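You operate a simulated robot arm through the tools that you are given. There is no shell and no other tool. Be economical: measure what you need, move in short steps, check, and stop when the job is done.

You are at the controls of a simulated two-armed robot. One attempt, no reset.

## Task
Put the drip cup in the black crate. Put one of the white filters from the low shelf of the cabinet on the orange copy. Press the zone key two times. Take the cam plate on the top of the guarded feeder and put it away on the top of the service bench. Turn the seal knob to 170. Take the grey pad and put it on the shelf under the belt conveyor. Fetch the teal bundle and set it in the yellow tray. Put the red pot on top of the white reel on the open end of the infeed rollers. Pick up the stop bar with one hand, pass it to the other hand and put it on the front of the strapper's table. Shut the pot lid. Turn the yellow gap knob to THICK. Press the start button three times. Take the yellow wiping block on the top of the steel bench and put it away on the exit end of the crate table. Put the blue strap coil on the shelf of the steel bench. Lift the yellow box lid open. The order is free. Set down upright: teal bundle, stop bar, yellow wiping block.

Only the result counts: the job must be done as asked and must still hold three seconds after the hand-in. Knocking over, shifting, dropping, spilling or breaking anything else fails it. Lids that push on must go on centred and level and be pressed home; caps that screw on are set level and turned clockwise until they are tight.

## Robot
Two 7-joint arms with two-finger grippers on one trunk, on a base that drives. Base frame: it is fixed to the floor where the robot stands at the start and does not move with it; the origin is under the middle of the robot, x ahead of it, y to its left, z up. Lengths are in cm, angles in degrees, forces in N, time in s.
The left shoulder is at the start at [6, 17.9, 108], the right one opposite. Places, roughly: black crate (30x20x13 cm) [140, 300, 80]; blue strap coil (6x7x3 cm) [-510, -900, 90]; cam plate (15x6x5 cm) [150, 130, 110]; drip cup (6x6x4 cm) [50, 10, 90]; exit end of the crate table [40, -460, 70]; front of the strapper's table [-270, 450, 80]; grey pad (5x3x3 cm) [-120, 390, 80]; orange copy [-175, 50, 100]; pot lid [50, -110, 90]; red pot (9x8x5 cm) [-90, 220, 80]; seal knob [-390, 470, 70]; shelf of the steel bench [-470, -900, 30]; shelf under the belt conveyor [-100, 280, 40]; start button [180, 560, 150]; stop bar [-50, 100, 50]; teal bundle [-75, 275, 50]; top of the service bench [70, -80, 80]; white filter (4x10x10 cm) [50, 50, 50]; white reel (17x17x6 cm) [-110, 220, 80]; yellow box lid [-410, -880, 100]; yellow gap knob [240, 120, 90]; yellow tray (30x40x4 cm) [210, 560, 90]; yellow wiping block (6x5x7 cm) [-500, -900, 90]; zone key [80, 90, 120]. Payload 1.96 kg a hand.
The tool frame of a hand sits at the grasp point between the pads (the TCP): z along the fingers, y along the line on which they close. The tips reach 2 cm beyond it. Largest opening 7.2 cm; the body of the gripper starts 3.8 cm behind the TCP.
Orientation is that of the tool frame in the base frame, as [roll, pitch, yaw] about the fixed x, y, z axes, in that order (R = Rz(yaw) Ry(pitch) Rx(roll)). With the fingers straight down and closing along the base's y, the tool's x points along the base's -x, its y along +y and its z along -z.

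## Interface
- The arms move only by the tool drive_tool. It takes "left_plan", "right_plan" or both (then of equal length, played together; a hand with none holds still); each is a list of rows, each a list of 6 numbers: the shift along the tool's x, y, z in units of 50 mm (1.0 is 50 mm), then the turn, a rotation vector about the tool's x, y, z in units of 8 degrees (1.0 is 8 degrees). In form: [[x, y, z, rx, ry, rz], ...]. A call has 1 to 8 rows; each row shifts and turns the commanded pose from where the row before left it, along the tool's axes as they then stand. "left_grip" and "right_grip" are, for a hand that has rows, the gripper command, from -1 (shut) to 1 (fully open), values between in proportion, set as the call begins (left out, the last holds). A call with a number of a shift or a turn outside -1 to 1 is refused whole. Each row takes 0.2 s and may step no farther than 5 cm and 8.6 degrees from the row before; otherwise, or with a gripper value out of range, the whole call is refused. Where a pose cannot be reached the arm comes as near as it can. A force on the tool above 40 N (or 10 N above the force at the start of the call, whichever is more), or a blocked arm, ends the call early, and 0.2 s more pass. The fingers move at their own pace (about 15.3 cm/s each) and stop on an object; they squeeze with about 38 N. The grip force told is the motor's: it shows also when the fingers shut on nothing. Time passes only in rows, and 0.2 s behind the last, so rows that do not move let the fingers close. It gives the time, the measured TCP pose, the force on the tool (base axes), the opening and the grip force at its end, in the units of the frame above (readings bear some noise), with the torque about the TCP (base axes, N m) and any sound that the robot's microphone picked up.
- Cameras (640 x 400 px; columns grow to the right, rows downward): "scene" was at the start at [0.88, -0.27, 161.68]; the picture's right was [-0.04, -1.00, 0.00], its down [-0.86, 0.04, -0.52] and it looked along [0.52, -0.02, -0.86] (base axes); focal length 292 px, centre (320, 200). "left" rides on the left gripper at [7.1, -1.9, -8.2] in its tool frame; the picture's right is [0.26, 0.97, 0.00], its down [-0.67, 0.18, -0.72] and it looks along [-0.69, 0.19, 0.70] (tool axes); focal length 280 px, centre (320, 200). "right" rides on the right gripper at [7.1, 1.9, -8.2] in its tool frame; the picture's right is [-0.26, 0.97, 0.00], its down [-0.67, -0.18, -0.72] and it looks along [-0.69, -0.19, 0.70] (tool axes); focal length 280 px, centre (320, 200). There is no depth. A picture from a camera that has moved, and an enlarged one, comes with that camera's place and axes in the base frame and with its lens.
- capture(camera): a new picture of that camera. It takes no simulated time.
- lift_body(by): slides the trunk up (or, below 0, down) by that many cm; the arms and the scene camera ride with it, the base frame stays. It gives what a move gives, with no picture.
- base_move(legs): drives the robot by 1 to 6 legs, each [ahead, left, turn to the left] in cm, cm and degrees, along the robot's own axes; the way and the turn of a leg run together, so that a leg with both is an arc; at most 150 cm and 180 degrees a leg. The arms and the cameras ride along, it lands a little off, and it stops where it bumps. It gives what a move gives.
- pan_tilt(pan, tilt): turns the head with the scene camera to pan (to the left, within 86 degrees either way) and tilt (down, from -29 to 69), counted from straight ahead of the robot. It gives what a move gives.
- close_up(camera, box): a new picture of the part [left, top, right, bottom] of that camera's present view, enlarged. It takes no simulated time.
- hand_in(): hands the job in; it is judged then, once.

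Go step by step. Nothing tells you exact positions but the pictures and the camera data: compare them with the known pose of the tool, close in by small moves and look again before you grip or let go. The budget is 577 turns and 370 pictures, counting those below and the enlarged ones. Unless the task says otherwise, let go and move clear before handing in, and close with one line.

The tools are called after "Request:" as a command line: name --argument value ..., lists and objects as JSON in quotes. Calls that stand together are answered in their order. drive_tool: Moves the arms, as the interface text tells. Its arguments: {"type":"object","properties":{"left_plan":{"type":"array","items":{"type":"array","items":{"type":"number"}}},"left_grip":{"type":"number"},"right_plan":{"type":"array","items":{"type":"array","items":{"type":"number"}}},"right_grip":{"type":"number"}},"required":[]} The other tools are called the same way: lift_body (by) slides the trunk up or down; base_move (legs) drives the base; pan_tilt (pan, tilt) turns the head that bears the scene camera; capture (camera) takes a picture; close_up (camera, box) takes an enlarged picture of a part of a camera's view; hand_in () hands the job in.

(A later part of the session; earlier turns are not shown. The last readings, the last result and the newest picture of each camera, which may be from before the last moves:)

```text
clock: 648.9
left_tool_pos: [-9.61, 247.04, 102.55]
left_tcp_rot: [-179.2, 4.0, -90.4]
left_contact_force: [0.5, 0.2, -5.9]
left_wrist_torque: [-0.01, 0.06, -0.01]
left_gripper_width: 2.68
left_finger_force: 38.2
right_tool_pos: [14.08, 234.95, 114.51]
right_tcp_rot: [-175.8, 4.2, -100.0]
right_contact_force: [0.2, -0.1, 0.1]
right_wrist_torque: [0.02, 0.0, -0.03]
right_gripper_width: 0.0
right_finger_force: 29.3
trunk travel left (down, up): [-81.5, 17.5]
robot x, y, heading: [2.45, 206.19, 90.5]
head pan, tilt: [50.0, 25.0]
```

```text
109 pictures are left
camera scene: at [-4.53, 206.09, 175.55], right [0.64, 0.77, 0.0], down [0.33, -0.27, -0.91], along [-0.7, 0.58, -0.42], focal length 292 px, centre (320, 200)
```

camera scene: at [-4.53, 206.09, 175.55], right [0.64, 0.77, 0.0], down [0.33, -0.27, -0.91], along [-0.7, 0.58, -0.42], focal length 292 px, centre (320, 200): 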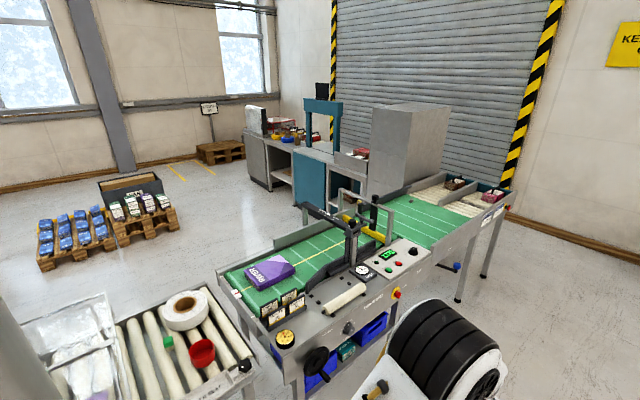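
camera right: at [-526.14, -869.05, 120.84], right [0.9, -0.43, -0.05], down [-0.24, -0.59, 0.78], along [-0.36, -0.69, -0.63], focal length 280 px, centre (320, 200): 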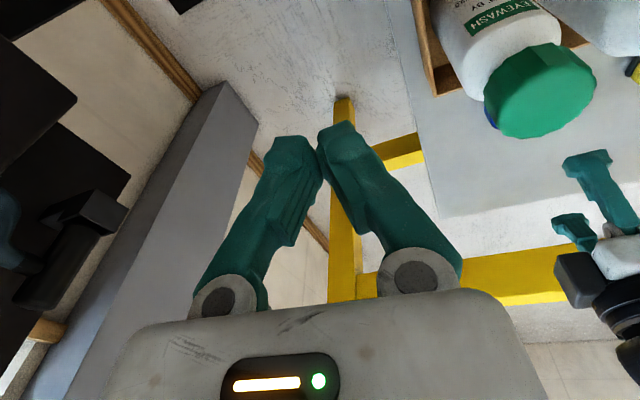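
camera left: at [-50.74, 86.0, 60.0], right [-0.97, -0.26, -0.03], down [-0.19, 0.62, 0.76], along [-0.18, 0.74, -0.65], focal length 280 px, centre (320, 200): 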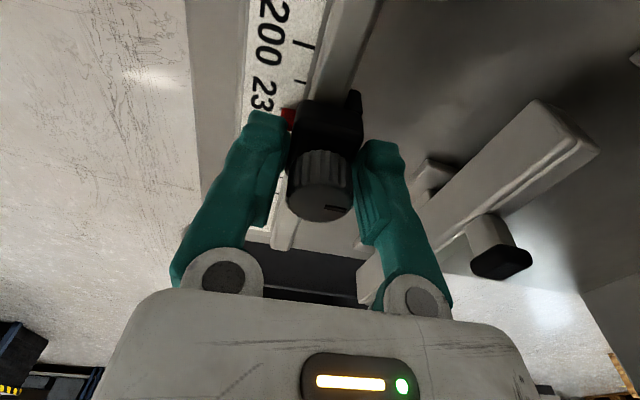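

I can see the reel, the red pot, the belt conveyor and the strapper. I'll go to the north end of the conveyor and look for a passage west.

Request:
base_move --legs '[[130, 0, 0], [140, 0, 0]]'

Request:
pan_tilt --pan 80 --tilt 25

Request:
capture --camera "scene"

Request:
pan_tilt --pan -30 --tilt 20

Request:
capture --camera "scene"

```text
clock: 662.1
left_tool_pos: [-1.55, 518.71, 102.4]
left_tcp_rot: [-179.3, 4.1, -92.7]
left_contact_force: [1.2, -0.3, -5.6]
left_wrist_torque: [0.0, 0.06, 0.01]
left_gripper_width: 2.69
left_finger_force: 37.8
right_tool_pos: [21.57, 505.69, 114.42]
right_tcp_rot: [-175.8, 4.1, -102.6]
right_contact_force: [-0.3, 0.6, 0.4]
right_wrist_torque: [0.01, -0.01, 0.03]
right_gripper_width: 0.0
right_finger_force: 29.6
trunk travel left (down, up): [-81.5, 17.5]
robot x, y, heading: [8.72, 477.49, 87.9]
head pan, tilt: [50.0, 25.0]
```

```text
clock: 663.0
left_tool_pos: [-1.59, 518.77, 102.43]
left_tcp_rot: [-179.0, 4.0, -92.7]
left_contact_force: [0.3, -0.2, -6.3]
left_wrist_torque: [0.0, 0.07, 0.05]
left_gripper_width: 2.68
left_finger_force: 37.5
right_tool_pos: [21.6, 505.56, 114.51]
right_tcp_rot: [-175.8, 4.3, -102.5]
right_contact_force: [-1.0, -1.7, 1.6]
right_wrist_torque: [-0.01, -0.01, -0.03]
right_gripper_width: 0.0
right_finger_force: 29.4
trunk travel left (down, up): [-81.5, 17.5]
robot x, y, heading: [8.81, 477.51, 87.9]
head pan, tilt: [80.0, 25.0]
```

```text
108 pictures are left
camera scene: at [-0.32, 473.36, 175.56], right [0.21, 0.98, 0.0], down [0.41, -0.09, -0.91], along [-0.89, 0.19, -0.42], focal length 292 px, centre (320, 200)
```

scene: 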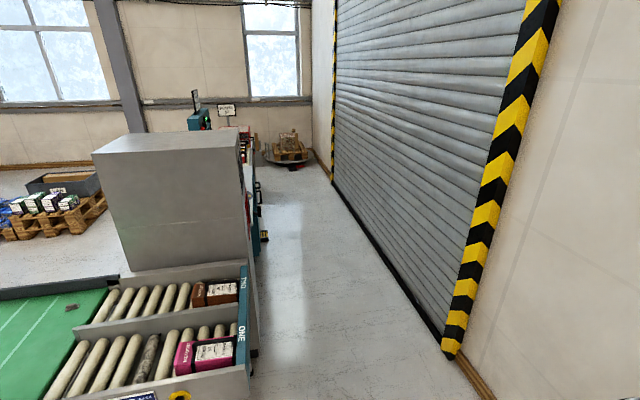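

```text
clock: 664.9
left_tool_pos: [-1.54, 518.73, 102.38]
left_tcp_rot: [-179.2, 4.0, -92.7]
left_contact_force: [-0.2, 0.7, -6.0]
left_wrist_torque: [0.0, 0.05, 0.03]
left_gripper_width: 2.7
left_finger_force: 38.2
right_tool_pos: [21.52, 505.45, 114.57]
right_tcp_rot: [-175.8, 4.2, -102.5]
right_contact_force: [0.2, 0.1, 0.7]
right_wrist_torque: [-0.03, -0.02, -0.02]
right_gripper_width: 0.0
right_finger_force: 29.5
trunk travel left (down, up): [-81.5, 17.5]
robot x, y, heading: [8.9, 477.35, 87.8]
head pan, tilt: [-30.0, 20.0]
```

```text
107 pictures are left
camera scene: at [13.62, 479.33, 176.36], right [0.85, -0.53, 0.0], down [-0.18, -0.29, -0.94], along [0.5, 0.8, -0.34], focal length 292 px, centre (320, 200)
```

scene: 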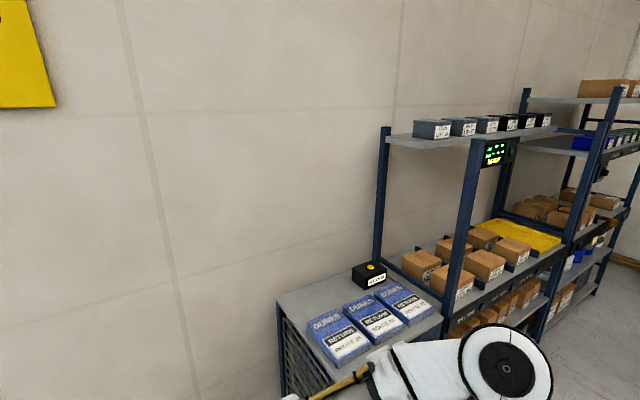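

There is a passage along the roller door. First, since the start button (green display box on the rack) and right hand are free, I'll go press it.

Request:
base_move --legs '[[5, -148, 2.2]]'

Request:
pan_tilt --pan -10 --tilt 25

Request:
capture --camera "scene"

```text
clock: 672.2
left_tool_pos: [143.04, 522.36, 102.52]
left_tcp_rot: [-179.1, 4.1, -88.8]
left_contact_force: [0.0, 0.7, -5.7]
left_wrist_torque: [0.02, 0.07, -0.03]
left_gripper_width: 2.68
left_finger_force: 37.7
right_tool_pos: [167.1, 510.75, 114.54]
right_tcp_rot: [-175.8, 4.2, -98.6]
right_contact_force: [0.9, -0.3, 0.4]
right_wrist_torque: [0.01, -0.02, 0.0]
right_gripper_width: 0.02
right_finger_force: 29.5
trunk travel left (down, up): [-81.5, 17.5]
robot x, y, heading: [156.03, 481.7, 91.8]
head pan, tilt: [-30.0, 20.0]
```

```text
clock: 673.0
left_tool_pos: [143.16, 522.32, 102.56]
left_tcp_rot: [-179.2, 4.0, -89.0]
left_contact_force: [-0.4, 0.5, -5.9]
left_wrist_torque: [-0.02, 0.05, -0.04]
left_gripper_width: 2.7
left_finger_force: 38.0
right_tool_pos: [167.08, 510.72, 114.55]
right_tcp_rot: [-175.9, 4.2, -98.6]
right_contact_force: [0.1, -0.1, 0.1]
right_wrist_torque: [0.0, -0.02, 0.02]
right_gripper_width: 0.0
right_finger_force: 29.4
trunk travel left (down, up): [-81.5, 17.5]
robot x, y, heading: [155.98, 481.82, 91.6]
head pan, tilt: [-10.0, 25.0]
```

```text
106 pictures are left
camera scene: at [157.72, 484.97, 175.56], right [0.99, -0.15, 0.0], down [-0.06, -0.42, -0.91], along [0.13, 0.9, -0.42], focal length 292 px, centre (320, 200)
```

scene: 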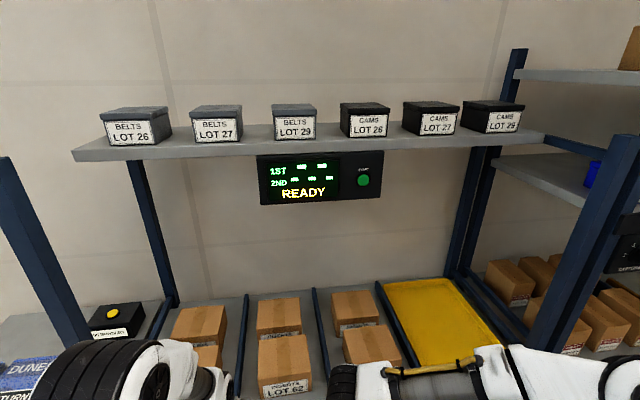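

The green START button is at about [181, 558, 146]. Raising the trunk, retracting the bar, and pointing the right hand forward.

Request:
lift_body --by 17

Request:
drive_tool --left_plan '[[0.6, 0.2, 0, 0, 0, 0], [0.6, 0.2, 0, 0, 0, 0], [0.4, 0, 0, 0, 0, 0], [0, 0, 0, 0, 0, 0], [0, 0, 0, 0, 0, 0], [0, 0, 0, 0, 0, 0], [0, 0, 0, 0, 0, 0], [0, 0, 0, 0, 0, 0]]' --right_plan '[[-0.2, 0.3, 0, 0, -1, 0], [-0.2, 0.3, 0, 0, -1, 0], [-0.2, 0, 0, 0, -1, 0], [0, 0, 0, 0, -1, 0], [0, 0, 0, 0, -1, 0], [0, 0, 0, 0, -1, 0], [0, 0, 0, 0, -1, 0], [0, 0, 0, 0, -1, 0]]'

Request:
drive_tool --right_plan '[[0, 0, 0, 0, -1, 0], [0, 0, 0, 0, -1, 0], [-0.6, 0, 0, 0, 0, 0], [-0.6, 0, 0, 0, 0, 0], [-0.6, 0, 0, 0, 0, 0], [0, 0, 0, 0, 0, 0]]'

Request:
base_move --legs '[[14, -12, -1.6]]'

Request:
capture --camera "right"

Request:
capture --camera "scene"

```text
clock: 675.0
left_tool_pos: [143.09, 522.41, 119.43]
left_tcp_rot: [-179.2, 4.0, -89.0]
left_contact_force: [-0.1, 0.2, -6.0]
left_wrist_torque: [0.0, 0.07, 0.02]
left_gripper_width: 2.71
left_finger_force: 38.4
right_tool_pos: [167.07, 510.72, 131.56]
right_tcp_rot: [-175.8, 4.2, -98.7]
right_contact_force: [-0.9, -0.5, 0.5]
right_wrist_torque: [0.05, 0.01, 0.0]
right_gripper_width: 0.0
right_finger_force: 29.2
trunk travel left (down, up): [-98.5, 0.5]
robot x, y, heading: [155.84, 481.62, 91.6]
head pan, tilt: [-10.0, 25.0]
```

```text
clock: 676.8
left_tool_pos: [140.94, 514.4, 118.82]
left_tcp_rot: [-179.1, 4.0, -88.9]
left_contact_force: [-0.2, 0.1, -4.4]
left_wrist_torque: [0.0, 0.04, -0.01]
left_gripper_width: 2.7
left_finger_force: 37.8
right_tool_pos: [159.15, 520.5, 132.93]
right_tcp_rot: [-168.9, 68.0, -88.6]
right_contact_force: [-1.0, 0.5, -0.2]
right_wrist_torque: [-0.02, 0.0, 0.03]
right_gripper_width: 0.0
right_finger_force: 29.4
right hand out of reach, approached as far as the arm can: row 1, 2, 3, 4, 5, 6, 7, 8
trunk travel left (down, up): [-98.5, 0.5]
robot x, y, heading: [156.02, 481.36, 92.0]
head pan, tilt: [-10.0, 25.0]
```

```text
clock: 678.1
left_tool_pos: [141.14, 514.44, 118.71]
left_tcp_rot: [-179.2, 4.0, -88.9]
left_contact_force: [-0.6, 0.8, -6.3]
left_wrist_torque: [-0.01, 0.05, -0.01]
left_gripper_width: 2.69
left_finger_force: 37.9
right_tool_pos: [158.35, 521.85, 141.87]
right_tcp_rot: [-144.2, 82.8, -63.4]
right_contact_force: [-0.6, 0.3, -0.5]
right_wrist_torque: [0.01, 0.03, -0.04]
right_gripper_width: 0.0
right_finger_force: 29.6
right hand out of reach, approached as far as the arm can: row 4
trunk travel left (down, up): [-98.5, 0.5]
robot x, y, heading: [156.38, 481.67, 91.9]
head pan, tilt: [-10.0, 25.0]
```

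```text
clock: 679.7
left_tool_pos: [153.66, 528.71, 118.88]
left_tcp_rot: [-179.1, 4.2, -90.5]
left_contact_force: [0.0, -1.0, -6.0]
left_wrist_torque: [0.03, 0.02, 0.04]
left_gripper_width: 2.69
left_finger_force: 37.9
right_tool_pos: [170.98, 535.48, 141.9]
right_tcp_rot: [-142.6, 83.0, -63.5]
right_contact_force: [-0.2, -0.2, 0.2]
right_wrist_torque: [-0.01, 0.06, -0.01]
right_gripper_width: 0.0
right_finger_force: 29.6
trunk travel left (down, up): [-98.5, 0.5]
robot x, y, heading: [168.27, 495.76, 90.1]
head pan, tilt: [-10.0, 25.0]
```

```text
105 pictures are left
camera right: at [168.05, 527.05, 135.5], right [-0.96, 0.21, 0.19], down [0.01, -0.66, 0.75], along [0.28, 0.72, 0.63], focal length 280 px, centre (320, 200)
```

right: 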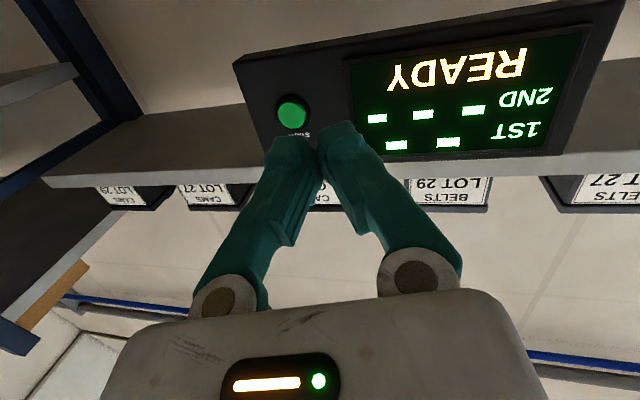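

```text
104 pictures are left
camera scene: at [169.15, 498.54, 192.57], right [0.98, -0.17, 0.0], down [-0.07, -0.41, -0.91], along [0.16, 0.89, -0.42], focal length 292 px, centre (320, 200)
```

scene: 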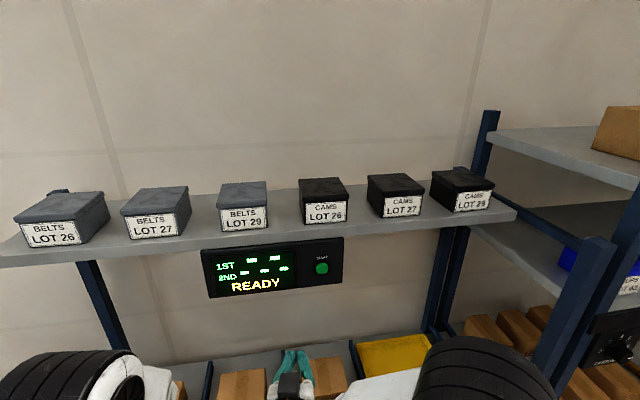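

Button at [179.4, 554.3, 147.5]. Closing in with the base, then raising the hand.

Request:
base_move --legs '[[9, -8, 0]]'

Request:
drive_tool --right_plan '[[-0.4, 0.06, 0.2, 0, 0, 0], [-0.4, 0.06, 0.2, 0, 0, 0], [-0.4, 0.06, 0.2, 0, 0, 0], [0, 0, 0, 0, 0, 0]]'

Request:
capture --camera "right"

```text
clock: 680.9
left_tool_pos: [161.53, 537.71, 118.92]
left_tcp_rot: [-179.1, 4.1, -90.5]
left_contact_force: [-0.4, -0.5, -5.4]
left_wrist_torque: [-0.01, 0.03, 0.01]
left_gripper_width: 2.71
left_finger_force: 37.9
right_tool_pos: [178.92, 544.61, 141.91]
right_tcp_rot: [-142.8, 83.0, -63.6]
right_contact_force: [-1.2, 1.0, -0.7]
right_wrist_torque: [0.01, 0.01, -0.03]
right_gripper_width: 0.02
right_finger_force: 29.4
trunk travel left (down, up): [-98.5, 0.5]
robot x, y, heading: [175.7, 505.03, 90.0]
head pan, tilt: [-10.0, 25.0]
```

```text
clock: 681.9
left_tool_pos: [161.78, 538.22, 118.93]
left_tcp_rot: [-179.1, 3.8, -90.5]
left_contact_force: [0.2, -0.6, -5.4]
left_wrist_torque: [0.01, 0.06, 0.0]
left_gripper_width: 2.71
left_finger_force: 38.1
right_tool_pos: [178.55, 548.71, 147.5]
right_tcp_rot: [-144.3, 82.9, -65.1]
right_contact_force: [0.7, 0.5, -0.1]
right_wrist_torque: [-0.02, -0.02, 0.03]
right_gripper_width: 0.02
right_finger_force: 29.9
trunk travel left (down, up): [-98.5, 0.5]
robot x, y, heading: [175.63, 504.71, 90.3]
head pan, tilt: [-10.0, 25.0]
```

```text
103 pictures are left
camera right: at [175.58, 540.23, 141.03], right [-0.96, 0.21, 0.19], down [0.01, -0.66, 0.75], along [0.28, 0.73, 0.63], focal length 280 px, centre (320, 200)
```

right: 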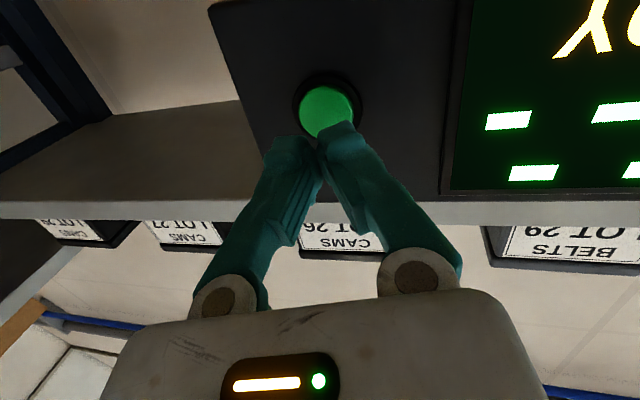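

Aligned with the START button. Pressing.

Request:
drive_tool --right_plan '[[0.05, 0, 0.3, 0, 0, 0], [0, 0, 0.2, 0, 0, 0], [0, 0, 0.1, 0, 0, 0], [0, 0, 0.1, 0, 0, 0], [0, 0, 0, 0, 0, 0]]'

Request:
close_up --camera "scene" --box '[180, 210, 380, 330]'

```text
clock: 683.1
left_tool_pos: [161.81, 538.09, 118.93]
left_tcp_rot: [-179.3, 3.9, -90.4]
left_contact_force: [0.1, 0.6, -6.1]
left_wrist_torque: [0.01, 0.05, -0.02]
left_gripper_width: 2.69
left_finger_force: 38.2
right_tool_pos: [179.34, 552.14, 146.9]
right_tcp_rot: [-144.1, 83.0, -64.9]
right_contact_force: [1.0, 0.6, -0.6]
right_wrist_torque: [0.03, -0.02, 0.0]
right_gripper_width: 0.0
right_finger_force: 30.0
trunk travel left (down, up): [-98.5, 0.5]
robot x, y, heading: [175.79, 504.79, 90.2]
head pan, tilt: [-10.0, 25.0]
```

```text
3.20 times, centred on (280, 270) of scene
camera zoom: at [177.51, 508.25, 192.55], right [0.98, -0.17, 0.0], down [-0.07, -0.42, -0.91], along [0.16, 0.89, -0.42], focal length 934 px, centre (448, -24)
```

zoom: 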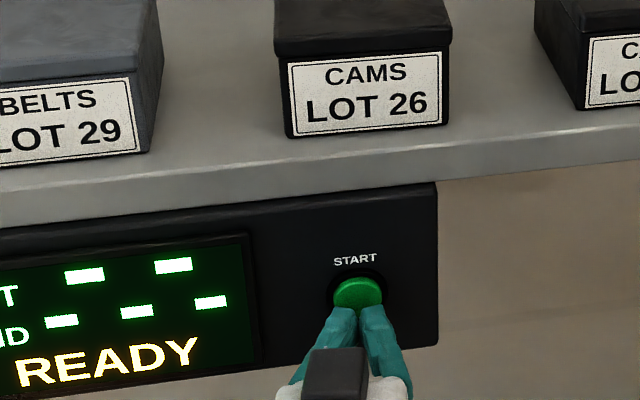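

Fingertips are at the button's lower face. Pressing further in small steps.

Request:
drive_tool --right_plan '[[-0.06, 0, 0.08, 0, 0, 0], [0, 0, 0.08, 0, 0, 0], [0, 0, 0.08, 0, 0, 0], [0, 0, 0, 0, 0, 0]]'

Request:
close_up --camera "scene" --box '[180, 210, 380, 330]'

```text
clock: 684.1
left_tool_pos: [161.72, 537.99, 118.93]
left_tcp_rot: [-179.3, 4.0, -90.5]
left_contact_force: [-0.1, 0.5, -5.6]
left_wrist_torque: [0.01, 0.03, 0.01]
left_gripper_width: 2.7
left_finger_force: 37.9
right_tool_pos: [179.56, 553.21, 147.1]
right_tcp_rot: [-143.7, 82.9, -64.6]
right_contact_force: [-0.9, -3.6, 1.1]
right_wrist_torque: [0.04, -0.02, 0.05]
right_gripper_width: 0.0
right_finger_force: 29.7
trunk travel left (down, up): [-98.5, 0.5]
robot x, y, heading: [175.87, 504.86, 90.3]
head pan, tilt: [-10.0, 25.0]
heard: click
```

```text
3.20 times, centred on (280, 270) of scene
camera zoom: at [177.48, 508.08, 192.56], right [0.98, -0.17, 0.0], down [-0.07, -0.42, -0.91], along [0.16, 0.89, -0.42], focal length 934 px, centre (448, -24)
```

zoom: 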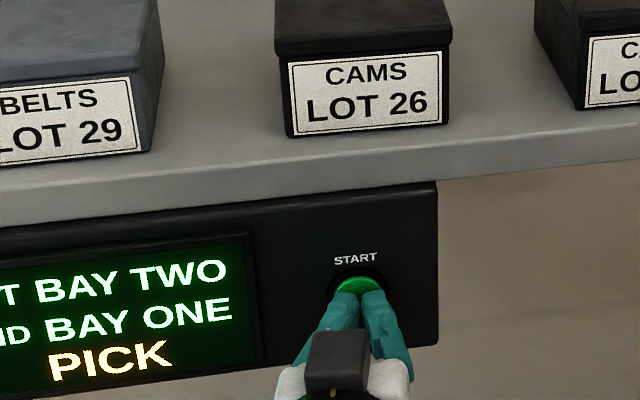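

One click; the display shows PICK. Release fully and press the second time.

Request:
drive_tool --right_plan '[[0, 0, -0.3, 0, 0, 0], [0, 0, 0, 0, 0, 0], [0, 0, 0.15, 0, 0, 0], [0, 0, 0.16, 0, 0, 0], [0, 0, 0, 0, 0, 0]]'

Request:
close_up --camera "scene" --box '[180, 210, 380, 330]'

```text
clock: 685.3
left_tool_pos: [161.75, 537.91, 118.73]
left_tcp_rot: [-179.2, 3.9, -90.5]
left_contact_force: [0.7, -0.3, -5.8]
left_wrist_torque: [0.02, 0.08, 0.01]
left_gripper_width: 2.69
left_finger_force: 38.1
right_tool_pos: [179.56, 553.28, 147.0]
right_tcp_rot: [-143.6, 82.9, -64.3]
right_contact_force: [-0.3, -4.6, 1.2]
right_wrist_torque: [0.04, -0.03, 0.03]
right_gripper_width: 0.0
right_finger_force: 29.7
trunk travel left (down, up): [-98.5, 0.5]
robot x, y, heading: [175.48, 505.08, 90.2]
head pan, tilt: [-10.0, 25.0]
heard: click
```

```text
3.20 times, centred on (280, 270) of scene
camera zoom: at [177.48, 508.0, 192.56], right [0.98, -0.17, 0.0], down [-0.07, -0.42, -0.91], along [0.16, 0.89, -0.42], focal length 934 px, centre (448, -24)
```

zoom: 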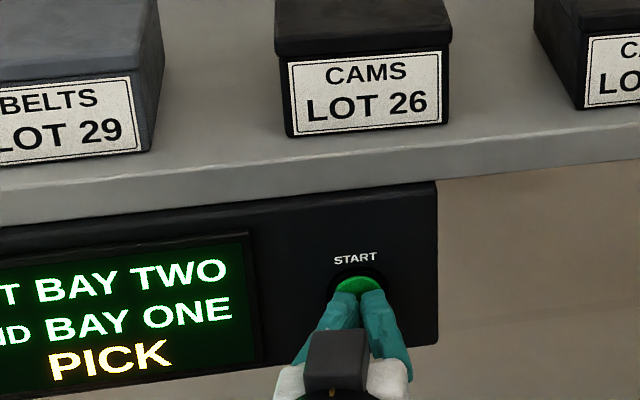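

Second click. Third press, then away.

Request:
drive_tool --right_plan '[[0, 0, -0.3, 0, 0, 0], [0, 0, 0, 0, 0, 0], [0, 0, 0.15, 0, 0, 0], [0, 0, 0.16, 0, 0, 0], [0, 0, 0, 0, 0, 0]]'

Request:
drive_tool --right_plan '[[0, 0, -0.8, 0, 0, 0], [0, 0, -0.8, 0, 0, 0], [0, 0, 0, 0, 0, 0]]'

```text
clock: 686.5
left_tool_pos: [161.69, 537.92, 118.93]
left_tcp_rot: [-179.2, 4.0, -90.4]
left_contact_force: [-0.3, 0.1, -5.9]
left_wrist_torque: [0.01, 0.05, 0.02]
left_gripper_width: 2.7
left_finger_force: 38.4
right_tool_pos: [179.52, 553.24, 147.12]
right_tcp_rot: [-143.6, 83.0, -64.3]
right_contact_force: [0.5, -4.8, 2.2]
right_wrist_torque: [0.05, -0.03, 0.01]
right_gripper_width: 0.01
right_finger_force: 29.0
trunk travel left (down, up): [-98.5, 0.5]
robot x, y, heading: [176.04, 504.84, 90.0]
head pan, tilt: [-10.0, 25.0]
heard: click
```

```text
clock: 687.3
left_tool_pos: [161.78, 538.18, 118.87]
left_tcp_rot: [-179.2, 3.9, -90.5]
left_contact_force: [1.2, -0.6, -4.7]
left_wrist_torque: [0.01, 0.05, 0.0]
left_gripper_width: 2.68
left_finger_force: 38.2
right_tool_pos: [177.9, 545.74, 147.96]
right_tcp_rot: [-144.4, 82.8, -65.1]
right_contact_force: [-0.2, -0.2, 0.6]
right_wrist_torque: [-0.02, -0.02, 0.02]
right_gripper_width: 0.0
right_finger_force: 29.5
trunk travel left (down, up): [-98.5, 0.5]
robot x, y, heading: [175.72, 505.03, 89.8]
head pan, tilt: [-10.0, 25.0]
```

Three presses done. Now taking the stop bar west along the roller door: restoring the right wrist and driving.

Request:
base_move --legs '[[-30, 0, 0], [0, 100, 0]]'

Request:
drive_tool --right_plan '[[0, 0, 0, 0, 1, 0], [0, 0, 0, 0, 1, 0], [0, 0, 0, 0, 1, 0], [0, 0, 0, 0, 1, 0], [0, 0, 0, 0, 1, 0], [0, 0, 0, 0, 1, 0], [0, 0, 0, 0, 1, 0], [0, 0, 0, 0, 1, 0]]'

Request:
base_move --legs '[[0, 0, 90], [0, -42, 0], [130, 0, 0], [100, 0, 0]]'

Request:
pan_tilt --pan 30 --tilt 30

Request:
capture --camera "scene"

```text
clock: 694.2
left_tool_pos: [61.07, 506.63, 118.89]
left_tcp_rot: [-179.3, 4.0, -89.9]
left_contact_force: [-0.7, -0.4, -6.2]
left_wrist_torque: [0.02, 0.07, 0.01]
left_gripper_width: 2.71
left_finger_force: 38.0
right_tool_pos: [77.23, 514.39, 147.92]
right_tcp_rot: [-144.5, 82.9, -64.6]
right_contact_force: [-0.1, 0.1, 0.0]
right_wrist_torque: [-0.01, -0.01, 0.02]
right_gripper_width: 0.01
right_finger_force: 29.2
trunk travel left (down, up): [-98.5, 0.5]
robot x, y, heading: [75.37, 474.24, 90.7]
head pan, tilt: [-10.0, 25.0]
```

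```text
clock: 696.0
left_tool_pos: [61.11, 506.81, 118.86]
left_tcp_rot: [-179.2, 3.9, -89.9]
left_contact_force: [-0.1, 0.0, -6.0]
left_wrist_torque: [-0.01, 0.05, 0.0]
left_gripper_width: 2.7
left_finger_force: 37.8
right_tool_pos: [77.2, 514.38, 147.88]
right_tcp_rot: [-175.6, 19.9, -98.4]
right_contact_force: [0.0, -0.6, 0.1]
right_wrist_torque: [-0.02, 0.05, 0.02]
right_gripper_width: 0.0
right_finger_force: 29.5
trunk travel left (down, up): [-98.5, 0.5]
robot x, y, heading: [75.56, 473.79, 90.7]
head pan, tilt: [-10.0, 25.0]
```

```text
clock: 713.5
left_tool_pos: [-192.28, 495.26, 118.99]
left_tcp_rot: [-179.2, 4.0, 0.3]
left_contact_force: [0.4, -0.4, -4.9]
left_wrist_torque: [-0.05, -0.01, 0.02]
left_gripper_width: 2.38
left_finger_force: 38.1
right_tool_pos: [-199.96, 511.27, 147.94]
right_tcp_rot: [-175.6, 20.2, -8.1]
right_contact_force: [-0.3, 0.1, -0.4]
right_wrist_torque: [-0.06, -0.01, 0.06]
right_gripper_width: 0.01
right_finger_force: 30.4
trunk travel left (down, up): [-98.5, 0.5]
robot x, y, heading: [-159.59, 509.89, -179.0]
head pan, tilt: [-10.0, 25.0]
```

```text
clock: 714.6
left_tool_pos: [-192.26, 495.27, 118.92]
left_tcp_rot: [-179.2, 3.9, 0.4]
left_contact_force: [-0.3, 0.5, -5.7]
left_wrist_torque: [-0.04, -0.05, -0.02]
left_gripper_width: 2.4
left_finger_force: 37.7
right_tool_pos: [-199.94, 511.26, 147.98]
right_tcp_rot: [-175.7, 20.2, -8.2]
right_contact_force: [0.0, 0.7, -0.1]
right_wrist_torque: [-0.02, 0.0, -0.01]
right_gripper_width: 0.0
right_finger_force: 29.0
trunk travel left (down, up): [-98.5, 0.5]
robot x, y, heading: [-159.66, 509.64, -179.0]
head pan, tilt: [30.0, 30.0]
```

```text
99 pictures are left
camera scene: at [-161.23, 505.31, 191.76], right [-0.51, 0.86, 0.0], down [0.43, 0.26, -0.87], along [-0.74, -0.44, -0.5], focal length 292 px, centre (320, 200)
```

scene: 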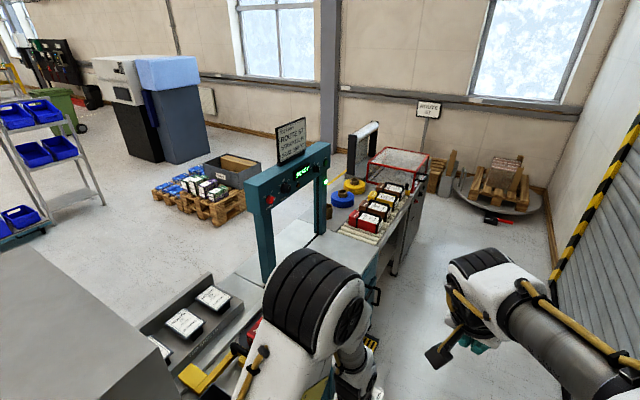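

Now the handoff. I'll turn the left hand so the bar lies crosswise, and turn the right hand the opposite way beside it.

Request:
drive_tool --left_plan '[[0, 0, 0, 0, 0, 1], [0, 0, 0, 0, 0, 1], [0, 0, 0, 0, 0, 1], [0, 0, 0, 0, 0, 1], [0, 0, 0, 0, 0, 1], [0, 0, 0, 0, 0, 1], [0, 0, 0, 0, 0, 1], [0, 0, 0, 0, 0, 1]]' --right_plan '[[0, -0.7, 0.3, 0, 0.85, 0], [0, -0.7, 0.4, 0, 0.85, 0], [0, -0.7, 0.4, 0, 0.85, 0], [0, 0, 0.3, 0, 0, -1], [0, 0, 0.3, 0, 0, -1], [0, 0, 0.3, 0, 0, -1], [0, 0, 0, 0, 0, -1], [0, 0, 0, 0, 0, -1]]' --right_grip 0.3

Request:
drive_tool --left_plan '[[0, 0, 0, 0, 0, 1], [0, 0, 0, 0, 0, 1], [0, 0, 0, 0, 0, 1], [0, 0, 0, 0, 0, 0.25], [0, 0, 0, 0, 0, 0], [0, 0, 0, 0, 0, 0], [0, 0, 0, 0, 0, 0], [0, 0, 0, 0, 0, 0]]' --right_plan '[[0, 0, 0, 0, 0, -1], [0, 0, 0, 0, 0, -1], [0, 0, 0, 0, 0, -1], [0, 0, 0, 0, 0, -1], [0, 0, 0, 0, 0, -1], [0, 0, 0, 0, 0, -1], [0, 0, 0, 0, 0, -0.2], [0, 0, 0, 0, 0, 0]]'

Request:
pan_tilt --pan 0 --tilt 50

Request:
capture --camera "scene"

Request:
capture --camera "right"

```text
clock: 716.4
left_tool_pos: [-192.29, 495.17, 118.99]
left_tcp_rot: [176.8, 2.5, -63.9]
left_contact_force: [0.4, -0.2, -6.3]
left_wrist_torque: [-0.03, 0.05, -0.01]
left_gripper_width: 2.4
left_finger_force: 38.3
right_tool_pos: [-198.44, 519.18, 139.2]
right_tcp_rot: [-174.4, -0.2, 30.0]
right_contact_force: [1.0, -0.9, -0.3]
right_wrist_torque: [0.03, -0.01, 0.0]
right_gripper_width: 4.69
right_finger_force: 0.1
right hand out of reach, approached as far as the arm can: row 1, 8
trunk travel left (down, up): [-98.5, 0.5]
robot x, y, heading: [-159.44, 509.78, -179.1]
head pan, tilt: [30.0, 30.0]
```

```text
clock: 718.2
left_tool_pos: [-192.3, 495.29, 118.8]
left_tcp_rot: [176.1, 0.9, -89.7]
left_contact_force: [0.8, 0.1, -6.3]
left_wrist_torque: [-0.01, 0.06, 0.01]
left_gripper_width: 2.39
left_finger_force: 38.4
right_tool_pos: [-179.93, 508.84, 131.57]
right_tcp_rot: [-174.5, -4.7, 76.7]
right_contact_force: [0.5, -0.5, 0.1]
right_wrist_torque: [-0.03, -0.03, 0.05]
right_gripper_width: 4.67
right_finger_force: 0.1
right hand out of reach, approached as far as the arm can: row 1, 2, 3, 4, 5, 6, 7
trunk travel left (down, up): [-98.5, 0.5]
robot x, y, heading: [-159.41, 510.11, -179.1]
head pan, tilt: [30.0, 30.0]
```

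```text
clock: 719.1
left_tool_pos: [-192.28, 495.32, 118.77]
left_tcp_rot: [176.1, 0.7, -89.7]
left_contact_force: [0.4, -0.7, -5.2]
left_wrist_torque: [0.01, 0.04, 0.01]
left_gripper_width: 2.37
left_finger_force: 38.1
right_tool_pos: [-180.01, 508.89, 131.55]
right_tcp_rot: [-174.5, -4.7, 76.6]
right_contact_force: [0.3, -0.2, 0.7]
right_wrist_torque: [0.0, -0.03, -0.01]
right_gripper_width: 4.69
right_finger_force: 0.0
trunk travel left (down, up): [-98.5, 0.5]
robot x, y, heading: [-159.55, 509.78, -179.1]
head pan, tilt: [0.0, 50.0]
```

```text
98 pictures are left
camera scene: at [-161.17, 509.81, 188.81], right [-0.02, 1.0, 0.0], down [0.77, 0.01, -0.64], along [-0.64, -0.01, -0.77], focal length 292 px, centre (320, 200)
```

scene: 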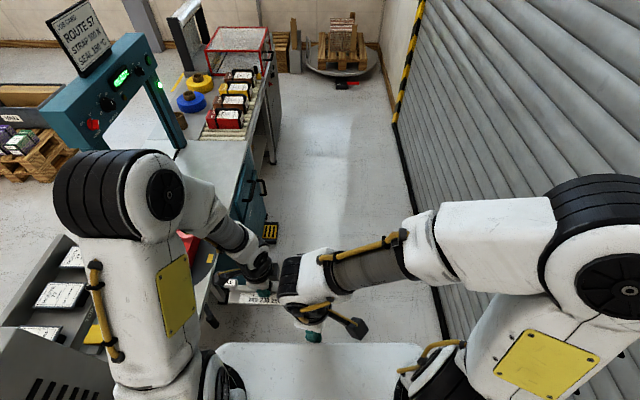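

```text
97 pictures are left
camera right: at [-175.76, 514.63, 139.99], right [0.88, -0.47, -0.11], down [-0.28, -0.69, 0.67], along [-0.39, -0.56, -0.73], focal length 280 px, centre (320, 200)
```

right: 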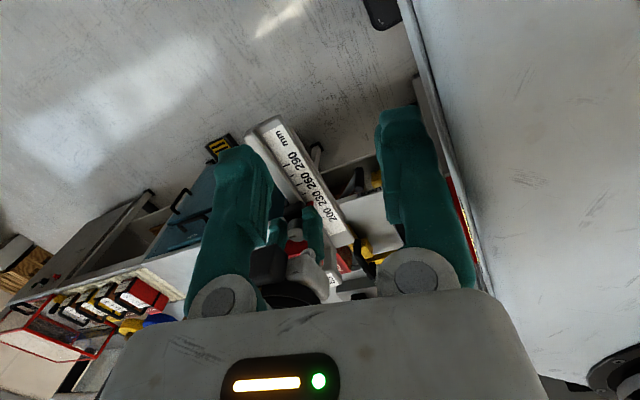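

The bar is crosswise at x≈-189. Moving the right hand forward above its far half, tilting its wrist outward.

Request:
drive_tool --right_plan '[[-0.1, -0.6, 0, 0, 0, 0], [-0.1, -0.6, 0, 0, 0, 0], [-0.1, -0.5, 0, 0, 0, -0.6], [0, 0, 0, 0, -0.7, -0.6], [0, 0, 0, 0, -0.7, -0.5], [0, 0, 0, 0, -0.7, 0], [0, 0, 0, 0, 0, 0]]'

Request:
capture --camera "right"

Request:
close_up --camera "scene" --box '[200, 200, 400, 350]'

```text
clock: 720.7
left_tool_pos: [-192.27, 495.31, 118.78]
left_tcp_rot: [176.1, 0.7, -89.8]
left_contact_force: [-0.9, -1.1, -5.7]
left_wrist_torque: [0.02, 0.05, -0.01]
left_gripper_width: 2.36
left_finger_force: 38.6
right_tool_pos: [-180.28, 506.67, 130.75]
right_tcp_rot: [-172.6, 4.3, 82.9]
right_contact_force: [-0.6, 0.4, -0.2]
right_wrist_torque: [0.01, -0.04, -0.02]
right_gripper_width: 4.7
right_finger_force: 0.1
right hand out of reach, approached as far as the arm can: row 1, 2, 3, 4, 5, 6
trunk travel left (down, up): [-98.5, 0.5]
robot x, y, heading: [-159.72, 509.53, -178.9]
head pan, tilt: [0.0, 50.0]
```

```text
96 pictures are left
camera right: at [-176.33, 513.94, 138.0], right [0.92, -0.39, -0.11], down [-0.16, -0.6, 0.78], along [-0.37, -0.7, -0.61], focal length 280 px, centre (320, 200)
```

right: 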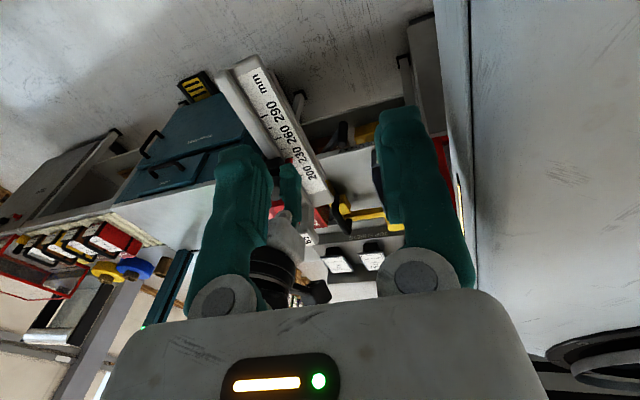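

```text
2.67 times, centred on (300, 275) of scene
camera zoom: at [-161.18, 509.81, 188.8], right [-0.02, 1.0, 0.0], down [0.77, 0.01, -0.64], along [-0.64, -0.01, -0.77], focal length 778 px, centre (373, 0)
```

zoom: 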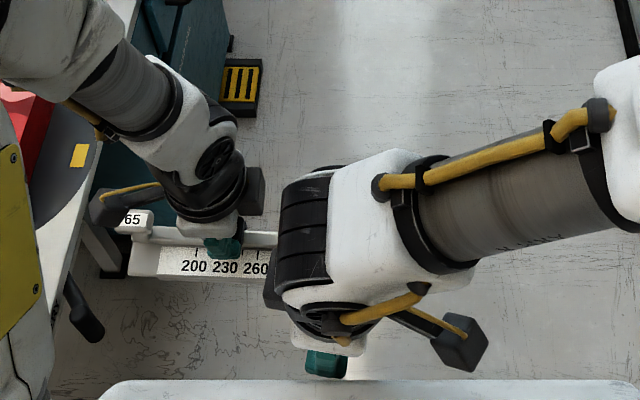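

The right hand is cramped there. I'll lower both hands and shift the bar toward the right side.

Request:
drive_tool --right_plan '[[0.6, 0, 0.3, 0, 0, 0], [0.6, 0, 0.4, 0, 0, 0], [0.6, 0, 0.5, 0, 0, 0], [0.3, 0, 0.6, 0, 0, 0]]'

Request:
drive_tool --left_plan '[[-0.3, 0, 0.65, 0, 0, 0], [-0.3, 0, 0.65, 0, 0, 0], [-0.3, 0, 0.65, 0, 0, 0], [-0.3, 0, 0.65, 0, 0, 0], [-0.3, 0, 0.65, 0, 0, 0], [-0.3, 0, 0.65, 0, 0, 0]]' --right_plan '[[0, 0, 0.4, 0, 0, 0], [0, 0, 0.4, 0, 0, 0], [0, -0.4, 0.4, 0, 0, 0], [0, -0.4, 0, 0, 0, 0], [0, -0.4, 0, 0, 0, 0], [0, 0, 0, 0, 0, 0]]'

Request:
capture --camera "right"

Request:
close_up --camera "scene" --box '[200, 200, 440, 380]'

```text
clock: 721.7
left_tool_pos: [-192.34, 495.32, 118.85]
left_tcp_rot: [176.1, 0.8, -89.6]
left_contact_force: [0.6, -0.1, -6.2]
left_wrist_torque: [0.06, 0.05, 0.02]
left_gripper_width: 2.37
left_finger_force: 38.3
right_tool_pos: [-180.74, 506.77, 130.43]
right_tcp_rot: [-172.5, 4.3, 82.8]
right_contact_force: [0.0, 0.1, 0.4]
right_wrist_torque: [-0.04, -0.01, 0.0]
right_gripper_width: 4.69
right_finger_force: 0.0
right hand out of reach, approached as far as the arm can: row 1, 2, 3, 4
trunk travel left (down, up): [-98.5, 0.5]
robot x, y, heading: [-159.84, 509.74, -179.1]
head pan, tilt: [0.0, 50.0]
```

```text
clock: 723.1
left_tool_pos: [-193.71, 504.73, 99.55]
left_tcp_rot: [176.2, 0.8, -89.6]
left_contact_force: [0.6, 0.9, -5.7]
left_wrist_torque: [-0.01, 0.03, 0.01]
left_gripper_width: 2.12
left_finger_force: 38.1
right_tool_pos: [-181.65, 507.13, 130.44]
right_tcp_rot: [-171.8, 4.8, 82.5]
right_contact_force: [-0.5, 0.3, 0.5]
right_wrist_torque: [-0.01, 0.03, -0.01]
right_gripper_width: 4.67
right_finger_force: 0.1
right hand out of reach, approached as far as the arm can: row 1, 2, 3, 4, 5
trunk travel left (down, up): [-98.5, 0.5]
robot x, y, heading: [-159.69, 509.8, -179.3]
head pan, tilt: [0.0, 50.0]
```

```text
94 pictures are left
camera right: at [-177.46, 514.43, 137.48], right [0.91, -0.4, -0.12], down [-0.16, -0.6, 0.79], along [-0.38, -0.7, -0.6], focal length 280 px, centre (320, 200)
```

right: 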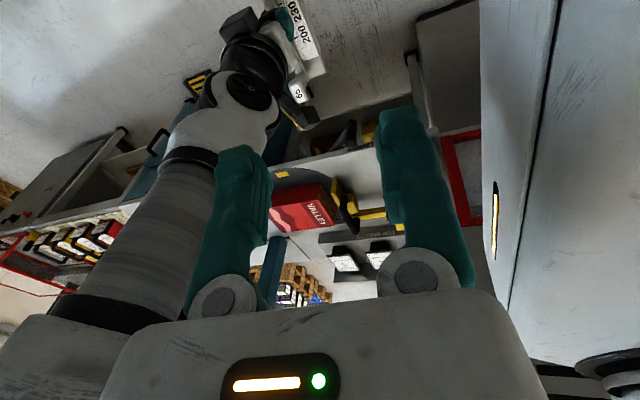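

```text
2.22 times, centred on (320, 290) of scene
camera zoom: at [-161.23, 509.91, 188.81], right [-0.02, 1.0, 0.0], down [0.77, 0.01, -0.64], along [-0.64, -0.01, -0.77], focal length 649 px, centre (320, 0)
```

zoom: 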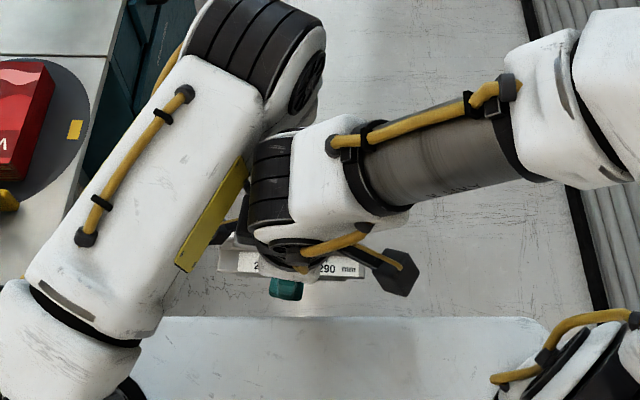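

The right arm is stuck in a poor posture; I'll unwind it, move it forward and lower, and re-rotate there.

Request:
drive_tool --right_plan '[[0, 0, 0, 0, 0, 1], [0, 0, 0, 0, 0, 1], [0, 0, 0, 0, 0, 1], [0, 0, 0, 0, 0, 1], [0, 0, 0, 0, 0, 1], [0, 0, 0, 0, 0, 1], [0, 0, 0, 0, 0, 1], [0, 0, 0, 0, 0, 1]]'

Request:
drive_tool --right_plan '[[0, -0.5, 0, 0, 0, 1], [0, -0.7, 0, 0, 0, 1], [0, -0.7, 0, 0, 0, 0], [0, -0.5, 0.4, 0, 0, 0], [-0.4, 0, 0.7, 0, 0, 0], [-0.4, 0, 0.7, 0, 0, 0], [-0.4, 0, 0.7, 0, 0, 0], [0, 0, 0, 0, 0, 0]]'

```text
clock: 724.9
left_tool_pos: [-193.76, 504.61, 99.56]
left_tcp_rot: [176.2, 0.8, -89.7]
left_contact_force: [-0.3, -0.3, -5.7]
left_wrist_torque: [-0.01, 0.09, -0.01]
left_gripper_width: 2.07
left_finger_force: 37.8
right_tool_pos: [-181.34, 507.25, 130.33]
right_tcp_rot: [179.5, 8.3, 18.5]
right_contact_force: [0.3, -0.1, -0.3]
right_wrist_torque: [0.02, 0.0, 0.0]
right_gripper_width: 4.7
right_finger_force: 0.0
trunk travel left (down, up): [-98.5, 0.5]
robot x, y, heading: [-159.26, 510.09, -178.9]
head pan, tilt: [0.0, 50.0]
```

```text
clock: 726.7
left_tool_pos: [-193.85, 504.61, 99.52]
left_tcp_rot: [176.1, 0.8, -89.7]
left_contact_force: [-0.8, -0.4, -4.8]
left_wrist_torque: [0.05, 0.07, 0.0]
left_gripper_width: 2.04
left_finger_force: 38.0
right_tool_pos: [-191.83, 517.44, 126.66]
right_tcp_rot: [177.0, 7.9, 2.6]
right_contact_force: [0.1, 0.2, 0.1]
right_wrist_torque: [0.01, 0.0, -0.01]
right_gripper_width: 4.68
right_finger_force: 0.1
right hand out of reach, approached as far as the arm can: row 1, 2, 3, 4, 5, 6, 7
trunk travel left (down, up): [-98.5, 0.5]
robot x, y, heading: [-159.35, 509.77, -179.2]
head pan, tilt: [0.0, 50.0]
```

Request:
capture --camera "left"

Request:
drive_tool --right_plan '[[-0.5, 0, 0.6, 0, 0, 0], [-0.5, 0, 0.6, 0, 0, 0], [-0.2, 0, 0.7, 0, 0, 0], [0, 0, 0.7, 0, 0, 0], [0, 0, 0.5, 0, 0, 0], [0, 0, 0, 0, 0, 0]]'

```text
92 pictures are left
camera left: at [-191.32, 497.42, 107.4], right [-0.96, -0.27, 0.06], down [-0.14, 0.66, 0.74], along [-0.24, 0.7, -0.68], focal length 280 px, centre (320, 200)
```

left: 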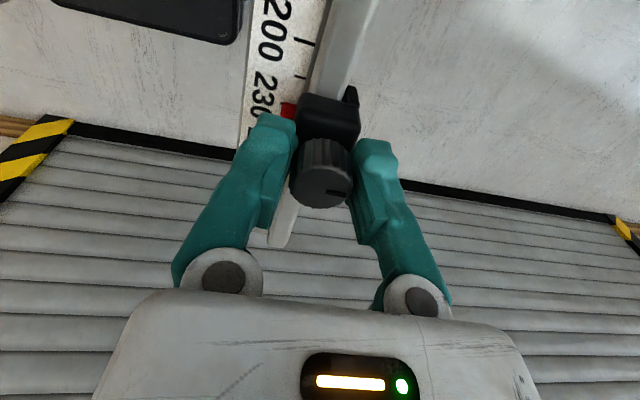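

```text
clock: 728.1
left_tool_pos: [-193.72, 504.63, 99.61]
left_tcp_rot: [176.0, 0.8, -89.7]
left_contact_force: [-1.1, -0.4, -5.5]
left_wrist_torque: [0.03, 0.06, 0.01]
left_gripper_width: 2.03
left_finger_force: 38.4
right_tool_pos: [-191.67, 521.18, 124.91]
right_tcp_rot: [177.0, 8.0, 2.4]
right_contact_force: [0.3, -0.1, 0.1]
right_wrist_torque: [0.02, -0.01, -0.02]
right_gripper_width: 4.68
right_finger_force: 0.1
right hand out of reach, approached as far as the arm can: row 1, 2, 3, 4, 5
trunk travel left (down, up): [-98.5, 0.5]
robot x, y, heading: [-159.44, 509.67, -179.1]
head pan, tilt: [0.0, 50.0]
```

Bar is held well. Testing whether the right hand can descend further out to the right.

Request:
drive_tool --right_plan '[[0, -0.8, 0, 0, 0, 0], [0, -0.8, 0, 0, 0, 0], [0, 0, 0.8, 0, 0, 0], [0, 0, 0.8, 0, 0, 0], [0, 0, 0.8, 0, 0, 0], [0, 0, 0, 0, 0, 0]]'

Request:
capture --camera "scene"

```text
clock: 729.5
left_tool_pos: [-193.67, 504.61, 99.58]
left_tcp_rot: [176.1, 0.8, -89.6]
left_contact_force: [-0.1, 0.0, -5.5]
left_wrist_torque: [0.03, 0.03, -0.03]
left_gripper_width: 2.03
left_finger_force: 37.8
right_tool_pos: [-191.94, 529.4, 122.78]
right_tcp_rot: [177.0, 7.9, 2.4]
right_contact_force: [0.2, -0.6, 0.1]
right_wrist_torque: [-0.02, 0.01, 0.0]
right_gripper_width: 4.7
right_finger_force: 0.2
right hand out of reach, approached as far as the arm can: row 3, 4, 5
trunk travel left (down, up): [-98.5, 0.5]
robot x, y, heading: [-159.47, 509.86, -179.0]
head pan, tilt: [0.0, 50.0]
```

```text
91 pictures are left
camera scene: at [-161.25, 509.76, 188.8], right [-0.02, 1.0, 0.0], down [0.77, 0.01, -0.64], along [-0.64, -0.01, -0.77], focal length 292 px, centre (320, 200)
```

scene: 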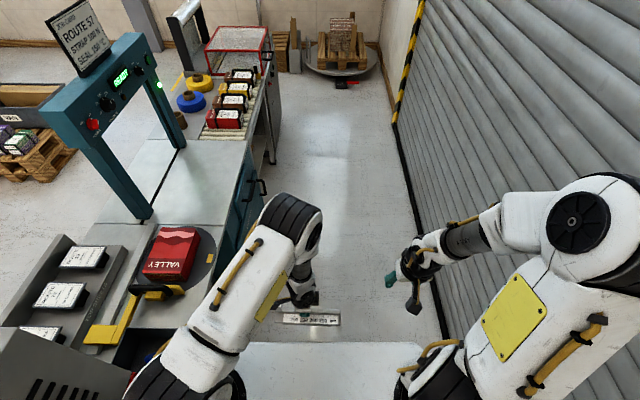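

The right arm seems folded oddly. Extending it forward to re-establish a normal posture.

Request:
drive_tool --right_plan '[[-0.8, 0, 0, 0, 0, 0], [-0.8, 0, 0, 0, -0.5, 0], [-0.8, 0, 0, 0, -0.5, 0], [0, 0, 0, 0, 0, 0]]'

Request:
drive_tool --right_plan '[[0, 0, 0.8, 0, 0, 0], [0, 0, 0.8, 0, 0, 0], [0, 0, 0.8, 0, 0, 0], [0, 0, 0, 0, 0, 0]]'

Request:
capture --camera "scene"

```text
clock: 730.5
left_tool_pos: [-193.78, 504.52, 99.56]
left_tcp_rot: [176.0, 0.8, -89.7]
left_contact_force: [-0.1, -0.7, -5.3]
left_wrist_torque: [0.03, 0.0, 0.01]
left_gripper_width: 2.04
left_finger_force: 38.1
right_tool_pos: [-201.11, 529.43, 128.15]
right_tcp_rot: [176.9, 15.9, 2.1]
right_contact_force: [-0.1, -0.1, -0.3]
right_wrist_torque: [-0.03, 0.0, 0.02]
right_gripper_width: 4.67
right_finger_force: 0.1
right hand out of reach, approached as far as the arm can: row 1, 2, 3
trunk travel left (down, up): [-98.5, 0.5]
robot x, y, heading: [-159.53, 509.82, -179.3]
head pan, tilt: [0.0, 50.0]
```

```text
clock: 731.5
left_tool_pos: [-193.74, 504.57, 99.48]
left_tcp_rot: [176.0, 0.8, -89.7]
left_contact_force: [0.3, 0.0, -5.6]
left_wrist_torque: [0.01, 0.05, 0.0]
left_gripper_width: 2.01
left_finger_force: 37.7
right_tool_pos: [-199.1, 529.59, 126.37]
right_tcp_rot: [176.9, 15.9, 2.0]
right_contact_force: [-0.2, -0.3, -0.1]
right_wrist_torque: [0.0, 0.02, -0.03]
right_gripper_width: 4.7
right_finger_force: 0.0
right hand out of reach, approached as far as the arm can: row 1, 2, 3
trunk travel left (down, up): [-98.5, 0.5]
robot x, y, heading: [-159.7, 510.08, -179.2]
head pan, tilt: [0.0, 50.0]
```

```text
90 pictures are left
camera scene: at [-161.2, 509.84, 188.8], right [-0.02, 1.0, 0.0], down [0.77, 0.01, -0.64], along [-0.64, -0.01, -0.77], focal length 292 px, centre (320, 200)
```

scene: 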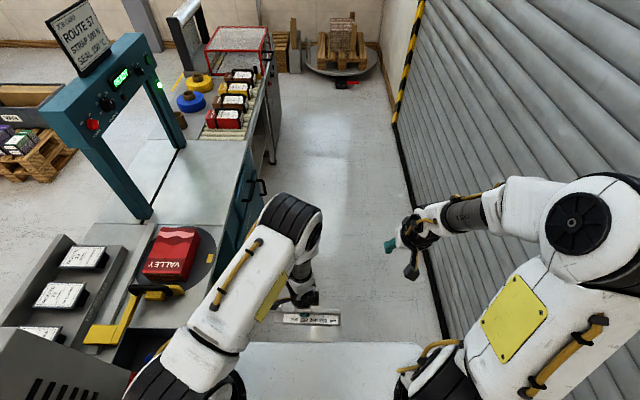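

I'll make room on the left and bring the right arm back to its start-like posture, then descend from there.

Request:
drive_tool --left_plan '[[0.7, 0, 0, 0, 0, 0], [0.7, 0, 0, 0, 0, 0], [0.7, 0, 0, 0, 0, 0], [0.5, 0, 0, 0, 0, 0]]' --right_plan '[[0.2, 0.7, -0.5, 0, 0.5, 0], [0.2, 0.8, -0.5, 0, 0.5, 0], [0.2, 0.8, -0.5, 0, 0.5, 0], [0.2, 0.8, -0.5, 0, 0.5, 0]]'

Request:
drive_tool --right_plan '[[-0.6, 0.1, 0.6, 0, 0, 0], [-0.6, 0.1, 0.6, 0, 0, 0], [-0.5, 0, 0.7, 0, 0, 0], [0, 0, 0.8, 0, 0, 0], [0, 0, 0.8, 0, 0, 0], [0, 0, 0, 0, 0, 0]]'

```text
clock: 732.5
left_tool_pos: [-193.72, 491.16, 99.43]
left_tcp_rot: [176.0, 0.9, -89.7]
left_contact_force: [-0.3, 0.8, -5.4]
left_wrist_torque: [0.03, 0.04, 0.01]
left_gripper_width: 2.03
left_finger_force: 37.9
right_tool_pos: [-192.57, 514.68, 136.25]
right_tcp_rot: [177.2, 0.0, 2.8]
right_contact_force: [-0.2, -0.4, 0.7]
right_wrist_torque: [0.02, 0.0, 0.0]
right_gripper_width: 4.64
right_finger_force: 0.1
trunk travel left (down, up): [-98.5, 0.5]
robot x, y, heading: [-159.49, 509.77, -179.1]
head pan, tilt: [0.0, 50.0]
```

```text
clock: 733.9
left_tool_pos: [-193.78, 491.38, 99.65]
left_tcp_rot: [176.1, 0.8, -89.7]
left_contact_force: [0.3, 0.2, -6.1]
left_wrist_torque: [0.0, 0.05, -0.02]
left_gripper_width: 2.0
left_finger_force: 37.9
right_tool_pos: [-191.83, 518.6, 127.88]
right_tcp_rot: [177.1, 0.0, 3.0]
right_contact_force: [0.0, 1.1, 0.2]
right_wrist_torque: [0.0, 0.0, 0.02]
right_gripper_width: 4.68
right_finger_force: 0.1
right hand out of reach, approached as far as the arm can: row 1, 2, 3, 4, 5
trunk travel left (down, up): [-98.5, 0.5]
robot x, y, heading: [-159.3, 510.14, -179.1]
head pan, tilt: [0.0, 50.0]
```

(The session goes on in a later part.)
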